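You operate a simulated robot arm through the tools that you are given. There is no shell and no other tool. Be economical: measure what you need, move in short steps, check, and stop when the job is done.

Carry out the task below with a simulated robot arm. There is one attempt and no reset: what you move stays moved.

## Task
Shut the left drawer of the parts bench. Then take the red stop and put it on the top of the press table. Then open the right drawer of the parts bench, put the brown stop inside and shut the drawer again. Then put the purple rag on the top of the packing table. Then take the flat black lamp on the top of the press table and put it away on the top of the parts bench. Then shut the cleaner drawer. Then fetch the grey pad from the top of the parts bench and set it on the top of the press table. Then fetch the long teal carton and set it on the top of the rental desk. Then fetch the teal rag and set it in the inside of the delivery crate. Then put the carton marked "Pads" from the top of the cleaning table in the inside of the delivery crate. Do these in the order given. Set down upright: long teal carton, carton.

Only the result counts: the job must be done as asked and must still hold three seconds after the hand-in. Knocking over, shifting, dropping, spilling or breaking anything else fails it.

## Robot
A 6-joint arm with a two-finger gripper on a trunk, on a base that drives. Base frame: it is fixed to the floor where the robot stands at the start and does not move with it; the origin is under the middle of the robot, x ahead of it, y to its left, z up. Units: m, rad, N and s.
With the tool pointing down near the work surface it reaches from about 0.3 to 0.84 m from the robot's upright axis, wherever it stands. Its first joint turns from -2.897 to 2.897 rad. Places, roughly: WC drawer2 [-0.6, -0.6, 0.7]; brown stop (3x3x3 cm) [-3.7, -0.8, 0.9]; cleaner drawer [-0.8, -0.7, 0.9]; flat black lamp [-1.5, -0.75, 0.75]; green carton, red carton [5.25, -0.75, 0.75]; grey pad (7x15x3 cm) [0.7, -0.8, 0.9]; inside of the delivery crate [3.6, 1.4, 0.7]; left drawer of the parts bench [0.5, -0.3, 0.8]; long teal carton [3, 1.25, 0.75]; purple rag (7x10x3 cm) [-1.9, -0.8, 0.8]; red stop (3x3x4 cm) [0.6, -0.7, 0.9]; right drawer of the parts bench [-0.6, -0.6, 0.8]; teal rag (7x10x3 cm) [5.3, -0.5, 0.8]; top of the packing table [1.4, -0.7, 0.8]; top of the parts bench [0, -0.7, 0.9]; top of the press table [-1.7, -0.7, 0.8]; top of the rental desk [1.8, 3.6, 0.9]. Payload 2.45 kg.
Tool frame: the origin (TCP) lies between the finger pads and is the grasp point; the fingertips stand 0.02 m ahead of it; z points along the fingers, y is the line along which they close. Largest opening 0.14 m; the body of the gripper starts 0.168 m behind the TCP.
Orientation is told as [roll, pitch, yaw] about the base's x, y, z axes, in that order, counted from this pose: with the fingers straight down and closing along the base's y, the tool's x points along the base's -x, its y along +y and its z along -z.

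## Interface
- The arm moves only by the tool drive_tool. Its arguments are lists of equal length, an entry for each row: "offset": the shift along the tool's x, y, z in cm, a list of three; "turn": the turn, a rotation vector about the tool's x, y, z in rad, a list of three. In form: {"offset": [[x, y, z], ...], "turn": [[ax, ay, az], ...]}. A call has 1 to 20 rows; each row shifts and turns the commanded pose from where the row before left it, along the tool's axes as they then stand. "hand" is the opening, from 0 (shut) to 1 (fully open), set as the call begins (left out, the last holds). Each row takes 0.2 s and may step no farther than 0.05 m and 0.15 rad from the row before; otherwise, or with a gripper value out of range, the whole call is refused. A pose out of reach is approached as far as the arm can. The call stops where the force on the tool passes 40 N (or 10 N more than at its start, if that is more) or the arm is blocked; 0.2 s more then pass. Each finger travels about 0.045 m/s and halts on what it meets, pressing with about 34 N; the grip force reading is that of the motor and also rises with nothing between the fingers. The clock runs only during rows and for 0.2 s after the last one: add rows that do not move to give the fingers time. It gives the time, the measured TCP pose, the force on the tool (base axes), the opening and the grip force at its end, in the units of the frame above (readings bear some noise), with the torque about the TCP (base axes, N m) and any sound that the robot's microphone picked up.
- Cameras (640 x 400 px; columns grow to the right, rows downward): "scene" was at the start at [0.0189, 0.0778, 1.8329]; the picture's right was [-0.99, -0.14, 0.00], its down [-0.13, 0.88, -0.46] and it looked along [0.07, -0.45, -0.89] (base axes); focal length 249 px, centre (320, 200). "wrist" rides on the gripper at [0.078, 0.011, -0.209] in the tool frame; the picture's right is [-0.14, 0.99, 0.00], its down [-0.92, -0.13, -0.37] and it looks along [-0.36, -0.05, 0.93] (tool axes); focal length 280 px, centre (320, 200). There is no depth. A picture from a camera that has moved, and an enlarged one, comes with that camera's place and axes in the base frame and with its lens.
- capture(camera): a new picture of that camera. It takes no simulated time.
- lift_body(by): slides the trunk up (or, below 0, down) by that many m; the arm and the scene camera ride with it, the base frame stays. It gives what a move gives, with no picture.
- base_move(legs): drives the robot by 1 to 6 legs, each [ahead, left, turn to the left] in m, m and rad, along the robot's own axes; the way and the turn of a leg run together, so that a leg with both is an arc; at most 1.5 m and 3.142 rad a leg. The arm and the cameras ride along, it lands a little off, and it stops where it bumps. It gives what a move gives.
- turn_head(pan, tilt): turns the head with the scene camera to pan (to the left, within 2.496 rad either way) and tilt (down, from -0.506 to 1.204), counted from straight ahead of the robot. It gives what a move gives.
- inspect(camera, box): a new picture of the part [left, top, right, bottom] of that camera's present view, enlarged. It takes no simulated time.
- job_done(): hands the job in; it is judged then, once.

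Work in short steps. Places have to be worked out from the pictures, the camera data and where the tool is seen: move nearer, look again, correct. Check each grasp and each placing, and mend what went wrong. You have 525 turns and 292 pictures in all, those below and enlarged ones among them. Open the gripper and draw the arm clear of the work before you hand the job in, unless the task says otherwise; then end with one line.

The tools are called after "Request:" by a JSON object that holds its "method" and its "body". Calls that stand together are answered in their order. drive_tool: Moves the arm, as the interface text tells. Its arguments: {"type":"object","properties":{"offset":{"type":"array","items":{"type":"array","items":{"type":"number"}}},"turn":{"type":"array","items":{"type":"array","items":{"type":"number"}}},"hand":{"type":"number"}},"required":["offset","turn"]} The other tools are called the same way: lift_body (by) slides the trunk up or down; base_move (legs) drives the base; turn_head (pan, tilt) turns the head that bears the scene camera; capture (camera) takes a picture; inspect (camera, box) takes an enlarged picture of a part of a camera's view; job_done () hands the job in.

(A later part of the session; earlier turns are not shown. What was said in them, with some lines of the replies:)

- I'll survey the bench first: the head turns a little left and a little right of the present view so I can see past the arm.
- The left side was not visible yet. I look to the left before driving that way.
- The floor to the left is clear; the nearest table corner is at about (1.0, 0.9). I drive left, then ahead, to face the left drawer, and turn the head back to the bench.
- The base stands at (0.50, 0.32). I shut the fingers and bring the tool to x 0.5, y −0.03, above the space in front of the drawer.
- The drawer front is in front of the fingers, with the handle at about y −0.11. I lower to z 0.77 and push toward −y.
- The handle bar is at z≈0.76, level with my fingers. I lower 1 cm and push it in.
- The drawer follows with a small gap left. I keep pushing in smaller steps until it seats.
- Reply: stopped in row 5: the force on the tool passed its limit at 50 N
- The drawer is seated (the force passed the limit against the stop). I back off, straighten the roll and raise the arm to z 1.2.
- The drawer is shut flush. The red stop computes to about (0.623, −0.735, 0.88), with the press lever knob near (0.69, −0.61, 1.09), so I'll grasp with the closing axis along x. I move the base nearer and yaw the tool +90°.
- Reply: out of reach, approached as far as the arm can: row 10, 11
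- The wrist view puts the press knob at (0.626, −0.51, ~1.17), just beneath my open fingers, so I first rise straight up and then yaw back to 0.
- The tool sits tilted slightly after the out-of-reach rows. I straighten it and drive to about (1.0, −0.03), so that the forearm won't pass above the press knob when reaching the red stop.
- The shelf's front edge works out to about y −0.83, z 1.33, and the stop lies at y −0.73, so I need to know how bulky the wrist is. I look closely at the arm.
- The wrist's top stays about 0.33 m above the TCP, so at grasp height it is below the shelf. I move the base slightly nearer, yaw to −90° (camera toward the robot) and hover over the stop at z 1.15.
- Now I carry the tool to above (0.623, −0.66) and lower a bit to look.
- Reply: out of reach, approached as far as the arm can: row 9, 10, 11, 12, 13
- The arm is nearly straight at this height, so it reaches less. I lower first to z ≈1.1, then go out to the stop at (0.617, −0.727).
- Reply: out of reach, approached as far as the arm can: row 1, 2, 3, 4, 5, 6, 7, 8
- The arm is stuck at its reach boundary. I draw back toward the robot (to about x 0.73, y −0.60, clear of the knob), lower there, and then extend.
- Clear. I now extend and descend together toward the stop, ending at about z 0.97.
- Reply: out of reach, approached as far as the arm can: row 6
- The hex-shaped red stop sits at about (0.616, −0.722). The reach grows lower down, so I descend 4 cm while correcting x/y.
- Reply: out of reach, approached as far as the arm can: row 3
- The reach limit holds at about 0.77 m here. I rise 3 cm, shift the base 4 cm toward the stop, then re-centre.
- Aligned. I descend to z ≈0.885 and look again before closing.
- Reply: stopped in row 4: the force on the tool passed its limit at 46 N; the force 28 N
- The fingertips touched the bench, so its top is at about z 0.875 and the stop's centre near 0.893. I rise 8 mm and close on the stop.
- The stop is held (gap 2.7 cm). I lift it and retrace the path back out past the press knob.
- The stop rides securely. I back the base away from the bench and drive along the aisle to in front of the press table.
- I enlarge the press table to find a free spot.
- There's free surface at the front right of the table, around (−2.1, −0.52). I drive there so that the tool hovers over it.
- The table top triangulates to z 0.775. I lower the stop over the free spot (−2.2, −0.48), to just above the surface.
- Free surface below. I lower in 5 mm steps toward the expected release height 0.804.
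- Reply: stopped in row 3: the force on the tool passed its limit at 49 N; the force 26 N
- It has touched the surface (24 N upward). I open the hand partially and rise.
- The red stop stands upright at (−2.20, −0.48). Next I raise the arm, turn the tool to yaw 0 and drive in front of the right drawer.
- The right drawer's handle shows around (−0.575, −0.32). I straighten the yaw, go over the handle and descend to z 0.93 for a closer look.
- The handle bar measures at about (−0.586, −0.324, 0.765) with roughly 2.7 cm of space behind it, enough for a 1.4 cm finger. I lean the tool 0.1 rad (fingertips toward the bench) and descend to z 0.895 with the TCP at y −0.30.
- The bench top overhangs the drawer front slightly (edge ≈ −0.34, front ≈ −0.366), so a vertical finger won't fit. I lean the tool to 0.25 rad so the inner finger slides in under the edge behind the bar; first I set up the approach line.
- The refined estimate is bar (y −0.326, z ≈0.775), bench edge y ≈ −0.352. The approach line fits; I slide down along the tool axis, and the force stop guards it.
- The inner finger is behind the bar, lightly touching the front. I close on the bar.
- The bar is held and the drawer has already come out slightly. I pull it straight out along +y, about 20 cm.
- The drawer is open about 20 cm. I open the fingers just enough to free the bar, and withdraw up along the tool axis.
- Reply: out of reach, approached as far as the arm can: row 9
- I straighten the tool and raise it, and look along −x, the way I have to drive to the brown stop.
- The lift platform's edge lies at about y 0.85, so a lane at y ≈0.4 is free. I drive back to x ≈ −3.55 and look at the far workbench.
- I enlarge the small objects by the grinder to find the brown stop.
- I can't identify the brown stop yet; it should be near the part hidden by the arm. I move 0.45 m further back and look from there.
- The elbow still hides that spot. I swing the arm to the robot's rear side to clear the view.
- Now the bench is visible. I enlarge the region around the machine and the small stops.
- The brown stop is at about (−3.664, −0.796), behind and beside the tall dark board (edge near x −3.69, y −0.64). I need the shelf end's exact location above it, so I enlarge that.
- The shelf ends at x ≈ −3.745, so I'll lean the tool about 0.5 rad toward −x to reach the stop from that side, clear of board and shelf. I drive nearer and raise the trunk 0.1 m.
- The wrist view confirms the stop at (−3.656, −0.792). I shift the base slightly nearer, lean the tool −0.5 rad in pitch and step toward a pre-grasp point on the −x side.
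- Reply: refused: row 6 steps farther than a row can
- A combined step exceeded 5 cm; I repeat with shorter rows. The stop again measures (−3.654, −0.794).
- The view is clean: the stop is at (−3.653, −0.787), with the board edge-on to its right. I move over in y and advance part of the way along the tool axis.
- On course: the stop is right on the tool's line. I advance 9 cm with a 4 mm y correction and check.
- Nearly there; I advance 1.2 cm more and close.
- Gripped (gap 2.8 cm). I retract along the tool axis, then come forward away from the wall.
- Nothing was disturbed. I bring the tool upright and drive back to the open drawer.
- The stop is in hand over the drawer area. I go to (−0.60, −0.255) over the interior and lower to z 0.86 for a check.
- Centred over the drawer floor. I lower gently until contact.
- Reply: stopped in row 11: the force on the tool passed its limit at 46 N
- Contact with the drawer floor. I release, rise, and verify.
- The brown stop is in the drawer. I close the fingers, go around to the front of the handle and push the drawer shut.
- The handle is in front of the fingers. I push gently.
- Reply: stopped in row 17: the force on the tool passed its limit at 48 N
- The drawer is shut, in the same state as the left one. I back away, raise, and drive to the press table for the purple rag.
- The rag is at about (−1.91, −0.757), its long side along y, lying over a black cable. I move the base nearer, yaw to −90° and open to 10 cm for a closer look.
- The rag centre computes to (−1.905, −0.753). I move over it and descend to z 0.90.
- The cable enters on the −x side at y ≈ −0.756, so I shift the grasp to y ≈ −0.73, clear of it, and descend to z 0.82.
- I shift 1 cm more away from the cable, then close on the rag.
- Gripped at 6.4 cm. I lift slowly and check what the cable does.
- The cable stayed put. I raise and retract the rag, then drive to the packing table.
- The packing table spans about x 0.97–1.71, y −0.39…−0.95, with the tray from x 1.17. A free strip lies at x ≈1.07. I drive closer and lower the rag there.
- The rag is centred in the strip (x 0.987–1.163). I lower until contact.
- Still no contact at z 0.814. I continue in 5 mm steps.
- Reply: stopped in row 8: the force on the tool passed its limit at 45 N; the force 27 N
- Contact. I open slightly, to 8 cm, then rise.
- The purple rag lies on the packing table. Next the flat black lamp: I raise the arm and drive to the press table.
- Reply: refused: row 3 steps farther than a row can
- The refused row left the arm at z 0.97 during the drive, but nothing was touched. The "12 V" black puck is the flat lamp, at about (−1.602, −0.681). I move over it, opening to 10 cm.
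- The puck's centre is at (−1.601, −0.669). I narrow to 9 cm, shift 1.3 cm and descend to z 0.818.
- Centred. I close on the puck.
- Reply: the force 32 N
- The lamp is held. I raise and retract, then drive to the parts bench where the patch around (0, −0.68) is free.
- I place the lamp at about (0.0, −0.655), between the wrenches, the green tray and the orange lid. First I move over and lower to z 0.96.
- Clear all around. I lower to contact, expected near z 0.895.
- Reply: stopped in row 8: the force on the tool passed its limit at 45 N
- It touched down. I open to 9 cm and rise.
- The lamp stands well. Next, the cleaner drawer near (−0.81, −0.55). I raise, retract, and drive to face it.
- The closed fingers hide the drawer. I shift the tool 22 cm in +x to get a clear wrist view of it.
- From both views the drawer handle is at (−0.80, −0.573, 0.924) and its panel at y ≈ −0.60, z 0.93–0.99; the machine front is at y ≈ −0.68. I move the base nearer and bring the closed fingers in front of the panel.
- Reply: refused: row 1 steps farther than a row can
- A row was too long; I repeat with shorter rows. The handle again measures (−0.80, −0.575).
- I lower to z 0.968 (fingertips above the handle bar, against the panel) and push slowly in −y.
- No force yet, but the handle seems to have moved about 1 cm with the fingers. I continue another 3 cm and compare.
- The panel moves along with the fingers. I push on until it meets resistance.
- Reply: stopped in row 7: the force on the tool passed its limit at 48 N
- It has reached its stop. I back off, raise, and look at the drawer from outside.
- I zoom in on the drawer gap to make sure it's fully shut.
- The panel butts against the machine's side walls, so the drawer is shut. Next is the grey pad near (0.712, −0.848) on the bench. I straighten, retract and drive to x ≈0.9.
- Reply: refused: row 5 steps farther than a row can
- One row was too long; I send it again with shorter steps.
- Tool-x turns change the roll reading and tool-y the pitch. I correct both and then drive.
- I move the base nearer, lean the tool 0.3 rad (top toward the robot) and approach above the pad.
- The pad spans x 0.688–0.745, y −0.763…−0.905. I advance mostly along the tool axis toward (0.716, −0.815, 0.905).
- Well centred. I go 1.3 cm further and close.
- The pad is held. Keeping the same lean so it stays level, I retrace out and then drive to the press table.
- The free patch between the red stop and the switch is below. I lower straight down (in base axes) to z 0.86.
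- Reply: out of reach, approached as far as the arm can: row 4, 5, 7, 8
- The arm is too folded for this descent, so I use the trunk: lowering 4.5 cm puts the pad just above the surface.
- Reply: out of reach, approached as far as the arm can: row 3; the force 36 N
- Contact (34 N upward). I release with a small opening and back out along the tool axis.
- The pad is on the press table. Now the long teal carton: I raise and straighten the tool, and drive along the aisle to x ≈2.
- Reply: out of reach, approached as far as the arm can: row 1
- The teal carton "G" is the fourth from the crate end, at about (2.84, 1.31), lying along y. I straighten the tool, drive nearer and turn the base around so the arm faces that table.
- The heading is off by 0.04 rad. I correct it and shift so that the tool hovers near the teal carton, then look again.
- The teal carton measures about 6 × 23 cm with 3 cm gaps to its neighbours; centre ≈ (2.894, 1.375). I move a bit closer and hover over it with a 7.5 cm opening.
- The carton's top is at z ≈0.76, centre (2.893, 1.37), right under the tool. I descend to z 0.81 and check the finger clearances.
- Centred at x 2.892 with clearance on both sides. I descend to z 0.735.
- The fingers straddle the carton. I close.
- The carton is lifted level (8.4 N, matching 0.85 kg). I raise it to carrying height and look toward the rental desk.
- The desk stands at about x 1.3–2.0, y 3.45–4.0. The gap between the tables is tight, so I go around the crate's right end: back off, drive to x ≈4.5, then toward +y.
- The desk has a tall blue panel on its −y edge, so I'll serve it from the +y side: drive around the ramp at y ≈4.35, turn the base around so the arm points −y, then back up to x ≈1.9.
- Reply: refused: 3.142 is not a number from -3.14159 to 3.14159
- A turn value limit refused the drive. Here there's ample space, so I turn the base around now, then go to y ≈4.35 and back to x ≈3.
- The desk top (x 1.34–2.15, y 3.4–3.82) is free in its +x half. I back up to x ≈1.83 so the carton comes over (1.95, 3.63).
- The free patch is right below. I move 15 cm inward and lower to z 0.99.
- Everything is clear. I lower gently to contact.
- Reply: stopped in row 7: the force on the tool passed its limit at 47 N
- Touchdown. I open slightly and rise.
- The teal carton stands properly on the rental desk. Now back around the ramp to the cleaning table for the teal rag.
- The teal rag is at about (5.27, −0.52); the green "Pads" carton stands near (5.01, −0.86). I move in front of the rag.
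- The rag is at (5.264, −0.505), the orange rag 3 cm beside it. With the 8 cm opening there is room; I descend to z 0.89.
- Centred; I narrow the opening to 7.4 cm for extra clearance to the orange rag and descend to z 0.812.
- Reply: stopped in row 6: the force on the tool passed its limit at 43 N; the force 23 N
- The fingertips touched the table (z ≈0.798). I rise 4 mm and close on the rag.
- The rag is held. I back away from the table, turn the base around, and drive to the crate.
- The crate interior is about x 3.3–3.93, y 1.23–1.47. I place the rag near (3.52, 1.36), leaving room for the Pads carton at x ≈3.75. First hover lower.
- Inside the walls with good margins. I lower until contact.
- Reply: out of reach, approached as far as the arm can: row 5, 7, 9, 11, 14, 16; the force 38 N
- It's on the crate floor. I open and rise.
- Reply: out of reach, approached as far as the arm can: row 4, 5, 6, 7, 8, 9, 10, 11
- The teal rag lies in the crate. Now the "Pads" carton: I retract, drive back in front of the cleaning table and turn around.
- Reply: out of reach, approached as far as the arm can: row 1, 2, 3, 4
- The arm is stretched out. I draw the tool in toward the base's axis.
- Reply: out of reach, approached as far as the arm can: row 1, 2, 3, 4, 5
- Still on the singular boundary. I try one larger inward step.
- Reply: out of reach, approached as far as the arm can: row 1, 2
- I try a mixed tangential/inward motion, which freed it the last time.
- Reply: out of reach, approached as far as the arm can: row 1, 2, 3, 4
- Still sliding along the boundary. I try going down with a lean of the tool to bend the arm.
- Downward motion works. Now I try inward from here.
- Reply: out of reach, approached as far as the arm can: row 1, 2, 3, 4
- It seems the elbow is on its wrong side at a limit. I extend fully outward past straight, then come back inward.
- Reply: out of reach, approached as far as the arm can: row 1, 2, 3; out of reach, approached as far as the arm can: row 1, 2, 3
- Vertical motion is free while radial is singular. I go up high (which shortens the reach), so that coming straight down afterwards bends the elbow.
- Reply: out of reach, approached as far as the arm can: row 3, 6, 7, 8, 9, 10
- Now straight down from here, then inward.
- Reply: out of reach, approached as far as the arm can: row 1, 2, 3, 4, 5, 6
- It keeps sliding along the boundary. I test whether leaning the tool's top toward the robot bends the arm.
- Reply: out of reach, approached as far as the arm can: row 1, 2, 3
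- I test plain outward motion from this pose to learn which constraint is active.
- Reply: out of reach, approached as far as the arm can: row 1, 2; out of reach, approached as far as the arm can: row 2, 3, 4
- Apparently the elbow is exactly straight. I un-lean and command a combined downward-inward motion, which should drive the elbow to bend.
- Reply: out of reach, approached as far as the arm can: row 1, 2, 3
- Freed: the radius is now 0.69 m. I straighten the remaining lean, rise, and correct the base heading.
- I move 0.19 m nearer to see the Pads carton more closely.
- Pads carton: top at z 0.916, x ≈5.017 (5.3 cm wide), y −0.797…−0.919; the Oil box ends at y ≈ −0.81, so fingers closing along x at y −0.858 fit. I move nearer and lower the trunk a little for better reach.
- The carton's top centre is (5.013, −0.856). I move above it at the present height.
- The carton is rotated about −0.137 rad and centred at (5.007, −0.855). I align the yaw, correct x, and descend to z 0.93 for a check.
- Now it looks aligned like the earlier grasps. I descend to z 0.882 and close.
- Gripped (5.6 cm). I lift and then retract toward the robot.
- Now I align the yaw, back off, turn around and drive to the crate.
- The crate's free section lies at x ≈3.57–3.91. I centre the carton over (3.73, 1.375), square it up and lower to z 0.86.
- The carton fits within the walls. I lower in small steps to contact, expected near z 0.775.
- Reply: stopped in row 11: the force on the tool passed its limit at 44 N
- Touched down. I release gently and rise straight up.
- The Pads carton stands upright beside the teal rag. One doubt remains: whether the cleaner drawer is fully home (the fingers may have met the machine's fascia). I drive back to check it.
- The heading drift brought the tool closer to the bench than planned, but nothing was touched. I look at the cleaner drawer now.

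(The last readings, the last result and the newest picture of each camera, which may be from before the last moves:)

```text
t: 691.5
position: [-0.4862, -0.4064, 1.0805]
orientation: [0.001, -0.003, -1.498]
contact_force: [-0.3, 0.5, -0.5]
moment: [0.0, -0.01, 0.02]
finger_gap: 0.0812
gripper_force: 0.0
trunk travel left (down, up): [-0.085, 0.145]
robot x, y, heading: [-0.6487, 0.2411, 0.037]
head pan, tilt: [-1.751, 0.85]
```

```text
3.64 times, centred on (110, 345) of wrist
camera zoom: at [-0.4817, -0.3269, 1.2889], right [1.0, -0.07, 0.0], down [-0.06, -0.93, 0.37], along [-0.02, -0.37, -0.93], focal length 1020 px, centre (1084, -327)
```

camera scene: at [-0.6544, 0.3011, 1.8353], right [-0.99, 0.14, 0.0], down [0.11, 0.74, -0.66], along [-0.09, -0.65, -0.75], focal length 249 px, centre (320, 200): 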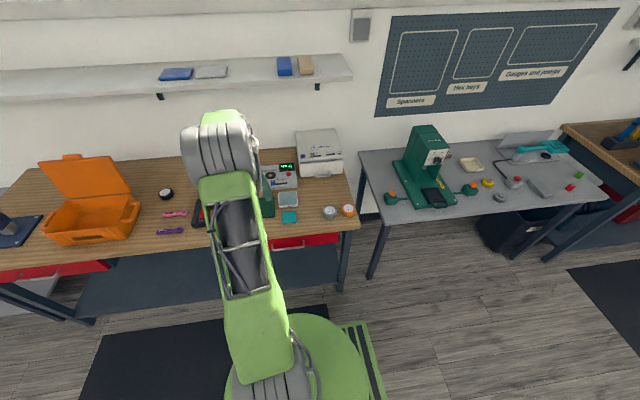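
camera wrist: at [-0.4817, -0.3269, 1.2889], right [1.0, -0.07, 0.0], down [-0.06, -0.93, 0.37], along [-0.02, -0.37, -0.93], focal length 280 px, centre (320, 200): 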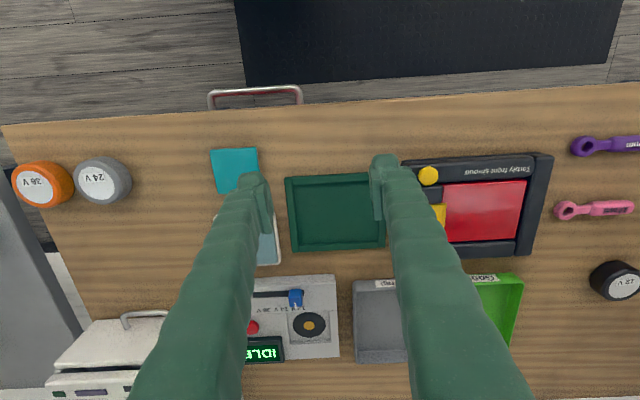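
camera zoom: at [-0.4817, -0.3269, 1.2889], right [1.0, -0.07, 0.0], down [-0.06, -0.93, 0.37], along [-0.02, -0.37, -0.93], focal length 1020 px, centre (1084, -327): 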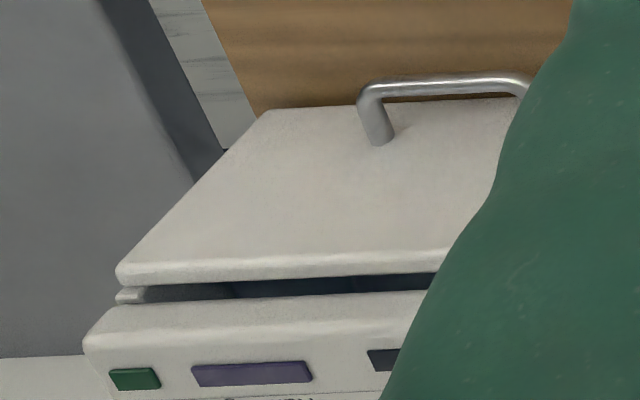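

The view is ambiguous: the fascia edge is at y ≈ −0.692, where the fingers also stopped, so they may have met it first. I'll push again with the tool leaned so only the fingertips touch the panel. First I raise, close the fingers, and reposition the base.

Request:
{"method": "drive_tool", "body": {"offset": [[3, 0, -3], [3, 0, -3], [3, 0, -3], [2, 0, -2]], "turn": [[0, 0, 0], [0, 0, 0], [0, 0, 0], [0, 0, 0]], "hand": 0}}

Request:
{"method": "base_move", "body": {"legs": [[-0.15, -0.19, -0.037]]}}

```text
t: 692.5
position: [-0.4943, -0.2961, 1.1905]
orientation: [0.002, -0.004, -1.499]
contact_force: [0.5, -0.2, 0.3]
moment: [-0.02, -0.01, 0.02]
finger_gap: 0.0
gripper_force: 6.6
trunk travel left (down, up): [-0.085, 0.145]
robot x, y, heading: [-0.6485, 0.2386, 0.04]
head pan, tilt: [-1.751, 0.85]
```

```text
t: 694.8
position: [-0.6623, -0.4953, 1.1896]
orientation: [0.002, -0.003, -1.54]
contact_force: [-0.5, 0.3, 0.3]
moment: [0.03, -0.01, 0.01]
finger_gap: 0.0002
gripper_force: 29.4
trunk travel left (down, up): [-0.085, 0.145]
robot x, y, heading: [-0.7917, 0.043, -0.003]
head pan, tilt: [-1.751, 0.85]
```

I move over x −0.81, lean the tool 0.35 rad (tips toward the panel), and descend in front of the panel to z 0.978.

Request:
{"method": "drive_tool", "body": {"offset": [[0, -3.7, 0], [0, -3.7, 0], [0, -3.7, 0], [0, -3.7, 0], [0, 0, 0], [0, 0, 0], [0, 0, 0]], "turn": [[0, 0, 0.03], [0, 0, 0], [0, 0, 0], [0, 0, 0], [0, -0.12, 0], [0, -0.12, 0], [0, -0.11, 0]]}}

Request:
{"method": "drive_tool", "body": {"offset": [[1.4, 0, 3.8], [1.4, 0, 3.8], [1.4, 0, 3.8], [0, 0, 4], [-1, 0, 4], [-1, 0, 1.5], [0, 0, 0]], "turn": [[0, 0, 0], [0, 0, 0], [0, 0, 0], [0, 0, 0], [0, 0, 0], [0, 0, 0], [0, 0, 0]]}}

Request:
{"method": "capture", "body": {"camera": "wrist"}}

```text
t: 696.4
position: [-0.8102, -0.496, 1.1913]
orientation: [0.002, -0.355, -1.572]
contact_force: [0.0, 0.6, -0.3]
moment: [0.01, 0.02, 0.02]
finger_gap: 0.0
gripper_force: 28.9
trunk travel left (down, up): [-0.085, 0.145]
robot x, y, heading: [-0.7927, 0.0417, -0.003]
head pan, tilt: [-1.751, 0.85]
```

```text
t: 698.0
position: [-0.8097, -0.548, 0.9861]
orientation: [0.004, -0.354, -1.571]
contact_force: [-0.5, 1.0, 0.0]
moment: [0.01, 0.01, -0.01]
finger_gap: 0.0001
gripper_force: 29.6
trunk travel left (down, up): [-0.085, 0.145]
robot x, y, heading: [-0.7933, 0.0417, -0.0]
head pan, tilt: [-1.751, 0.85]
```

```text
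114 pictures are left
camera wrist: at [-0.7996, -0.4018, 1.1552], right [0.99, -0.13, 0.05], down [-0.13, -0.74, 0.66], along [-0.05, -0.66, -0.75], focal length 280 px, centre (320, 200)
```

wrist: 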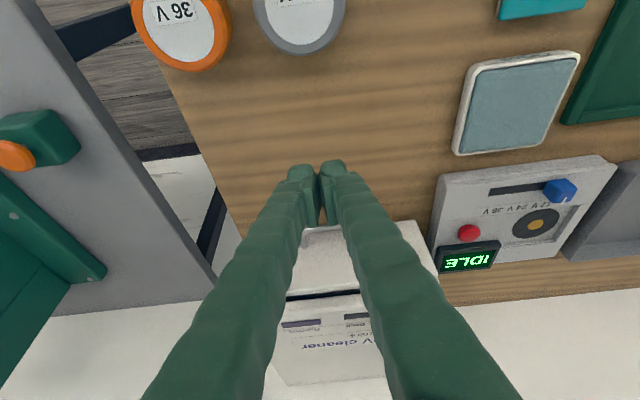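

Now I push in −y at constant height.

Request:
{"method": "drive_tool", "body": {"offset": [[-2.5, 0, 1.7], [-2.8, 0, 1.04], [-2.8, 0, 1.04], [-0.94, 0, 0.35], [-0.94, 0, 0.35], [-0.94, 0, 0.35], [-0.94, 0, 0.35], [-0.94, 0, 0.35], [-0.94, 0, 0.35], [-0.94, 0, 0.35]], "turn": [[0, 0, 0], [0, 0, 0], [0, 0, 0], [0, 0, 0], [0, 0, 0], [0, 0, 0], [0, 0, 0], [0, 0, 0], [0, 0, 0], [0, 0, 0]]}}

Request:
{"method": "capture", "body": {"camera": "wrist"}}

```text
t: 699.8
position: [-0.8093, -0.6751, 0.9756]
orientation: [0.003, -0.333, -1.571]
contact_force: [0.3, 15.8, 4.8]
moment: [-0.05, -0.13, -0.03]
finger_gap: 0.006
gripper_force: 28.2
trunk travel left (down, up): [-0.085, 0.145]
robot x, y, heading: [-0.7964, 0.0476, -0.001]
head pan, tilt: [-1.751, 0.85]
stopped in row 9: the force on the tool passed its limit at 49 N (the readings are from after the stop); the commanded pose is now the measured one
```

```text
113 pictures are left
camera wrist: at [-0.799, -0.5323, 1.1468], right [0.99, -0.13, 0.05], down [-0.13, -0.75, 0.65], along [-0.05, -0.65, -0.76], focal length 280 px, centre (320, 200)
```

wrist: 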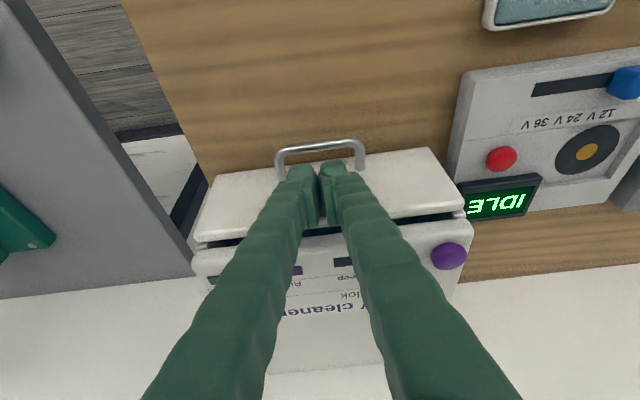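

It stopped hard at the same place (panel face ≈ −0.697) with only the tips touching, so the drawer is fully shut. I back off and raise the arm clear.

Request:
{"method": "drive_tool", "body": {"offset": [[2.8, 0, -1.04], [2.8, 0, -1.04], [2.8, 0, -1.04], [0, 0, -4], [0, 0, -4], [0, 0, -4], [0, 0, -4]], "turn": [[0, 0, 0], [0, 0, 0], [0, 0, 0], [0, 0.11, 0], [0, 0.11, 0], [0, 0.11, 0], [0, 0, 0]], "hand": 0.5}}

Request:
{"method": "base_move", "body": {"legs": [[0, 0.3, 0]]}}

Request:
{"method": "turn_head", "body": {"pan": -1.9, "tilt": 0.75}}

Request:
{"method": "capture", "body": {"camera": "scene"}}

Request:
{"method": "turn_head", "body": {"pan": -1.0, "tilt": 0.75}}

Request:
{"method": "capture", "body": {"camera": "scene"}}

```text
t: 701.4
position: [-0.8112, -0.5614, 1.1333]
orientation: [0.004, -0.006, -1.57]
contact_force: [-0.2, -0.2, 0.1]
moment: [-0.01, -0.01, -0.01]
finger_gap: 0.0696
gripper_force: 0.1
trunk travel left (down, up): [-0.085, 0.145]
robot x, y, heading: [-0.7937, 0.0432, 0.0]
head pan, tilt: [-1.751, 0.85]
```

```text
t: 704.6
position: [-0.8088, -0.2625, 1.1334]
orientation: [0.004, -0.009, -1.567]
contact_force: [0.6, 0.8, 0.1]
moment: [0.0, -0.01, 0.01]
finger_gap: 0.07
gripper_force: 0.0
trunk travel left (down, up): [-0.085, 0.145]
robot x, y, heading: [-0.7892, 0.3441, -0.005]
head pan, tilt: [-1.751, 0.85]
```

```text
t: 705.3
position: [-0.8091, -0.2617, 1.1326]
orientation: [0.003, -0.007, -1.566]
contact_force: [0.0, 0.3, -0.5]
moment: [0.01, 0.02, 0.0]
finger_gap: 0.0701
gripper_force: 0.0
trunk travel left (down, up): [-0.085, 0.145]
robot x, y, heading: [-0.7951, 0.3462, 0.003]
head pan, tilt: [-1.901, 0.75]
```

```text
112 pictures are left
camera scene: at [-0.8101, 0.407, 1.8433], right [-0.95, 0.32, 0.0], down [0.22, 0.65, -0.73], along [-0.24, -0.69, -0.68], focal length 249 px, centre (320, 200)
```

scene: 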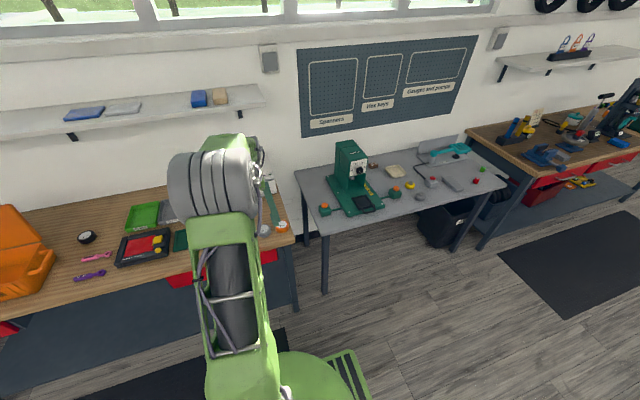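

```text
t: 706.5
position: [-0.8081, -0.2623, 1.1332]
orientation: [0.005, -0.006, -1.568]
contact_force: [0.0, -0.1, 0.0]
moment: [-0.04, 0.01, 0.0]
finger_gap: 0.0702
gripper_force: 0.1
trunk travel left (down, up): [-0.085, 0.145]
robot x, y, heading: [-0.7919, 0.3444, -0.003]
head pan, tilt: [-1.0, 0.75]
```

```text
111 pictures are left
camera scene: at [-0.7386, 0.4155, 1.8433], right [-0.84, -0.54, 0.0], down [-0.37, 0.57, -0.73], along [0.39, -0.62, -0.68], focal length 249 px, centre (320, 200)
```

scene: 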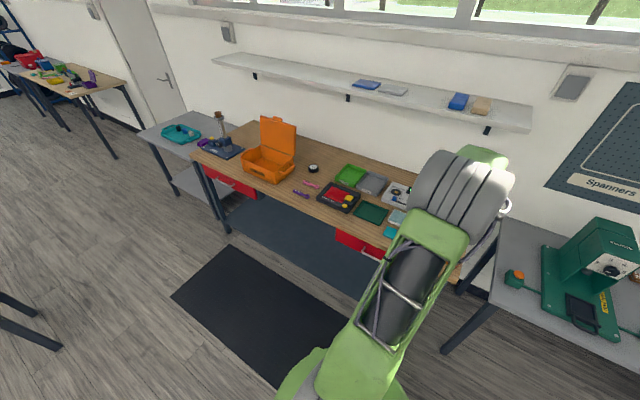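

Both bench drawers are shut, the lamp is on the bench, the red stop and grey pad are on the press table, and the purple rag is on the packing table. The hand is open and the arm is clear, so I hand in.

Request:
{"method": "job_done", "body": {}}

```text
The job is handed in.
```

All ten steps were carried out in the order given and the job is handed in; I took the black "12 V" puck on the press table to be the flat black lamp.
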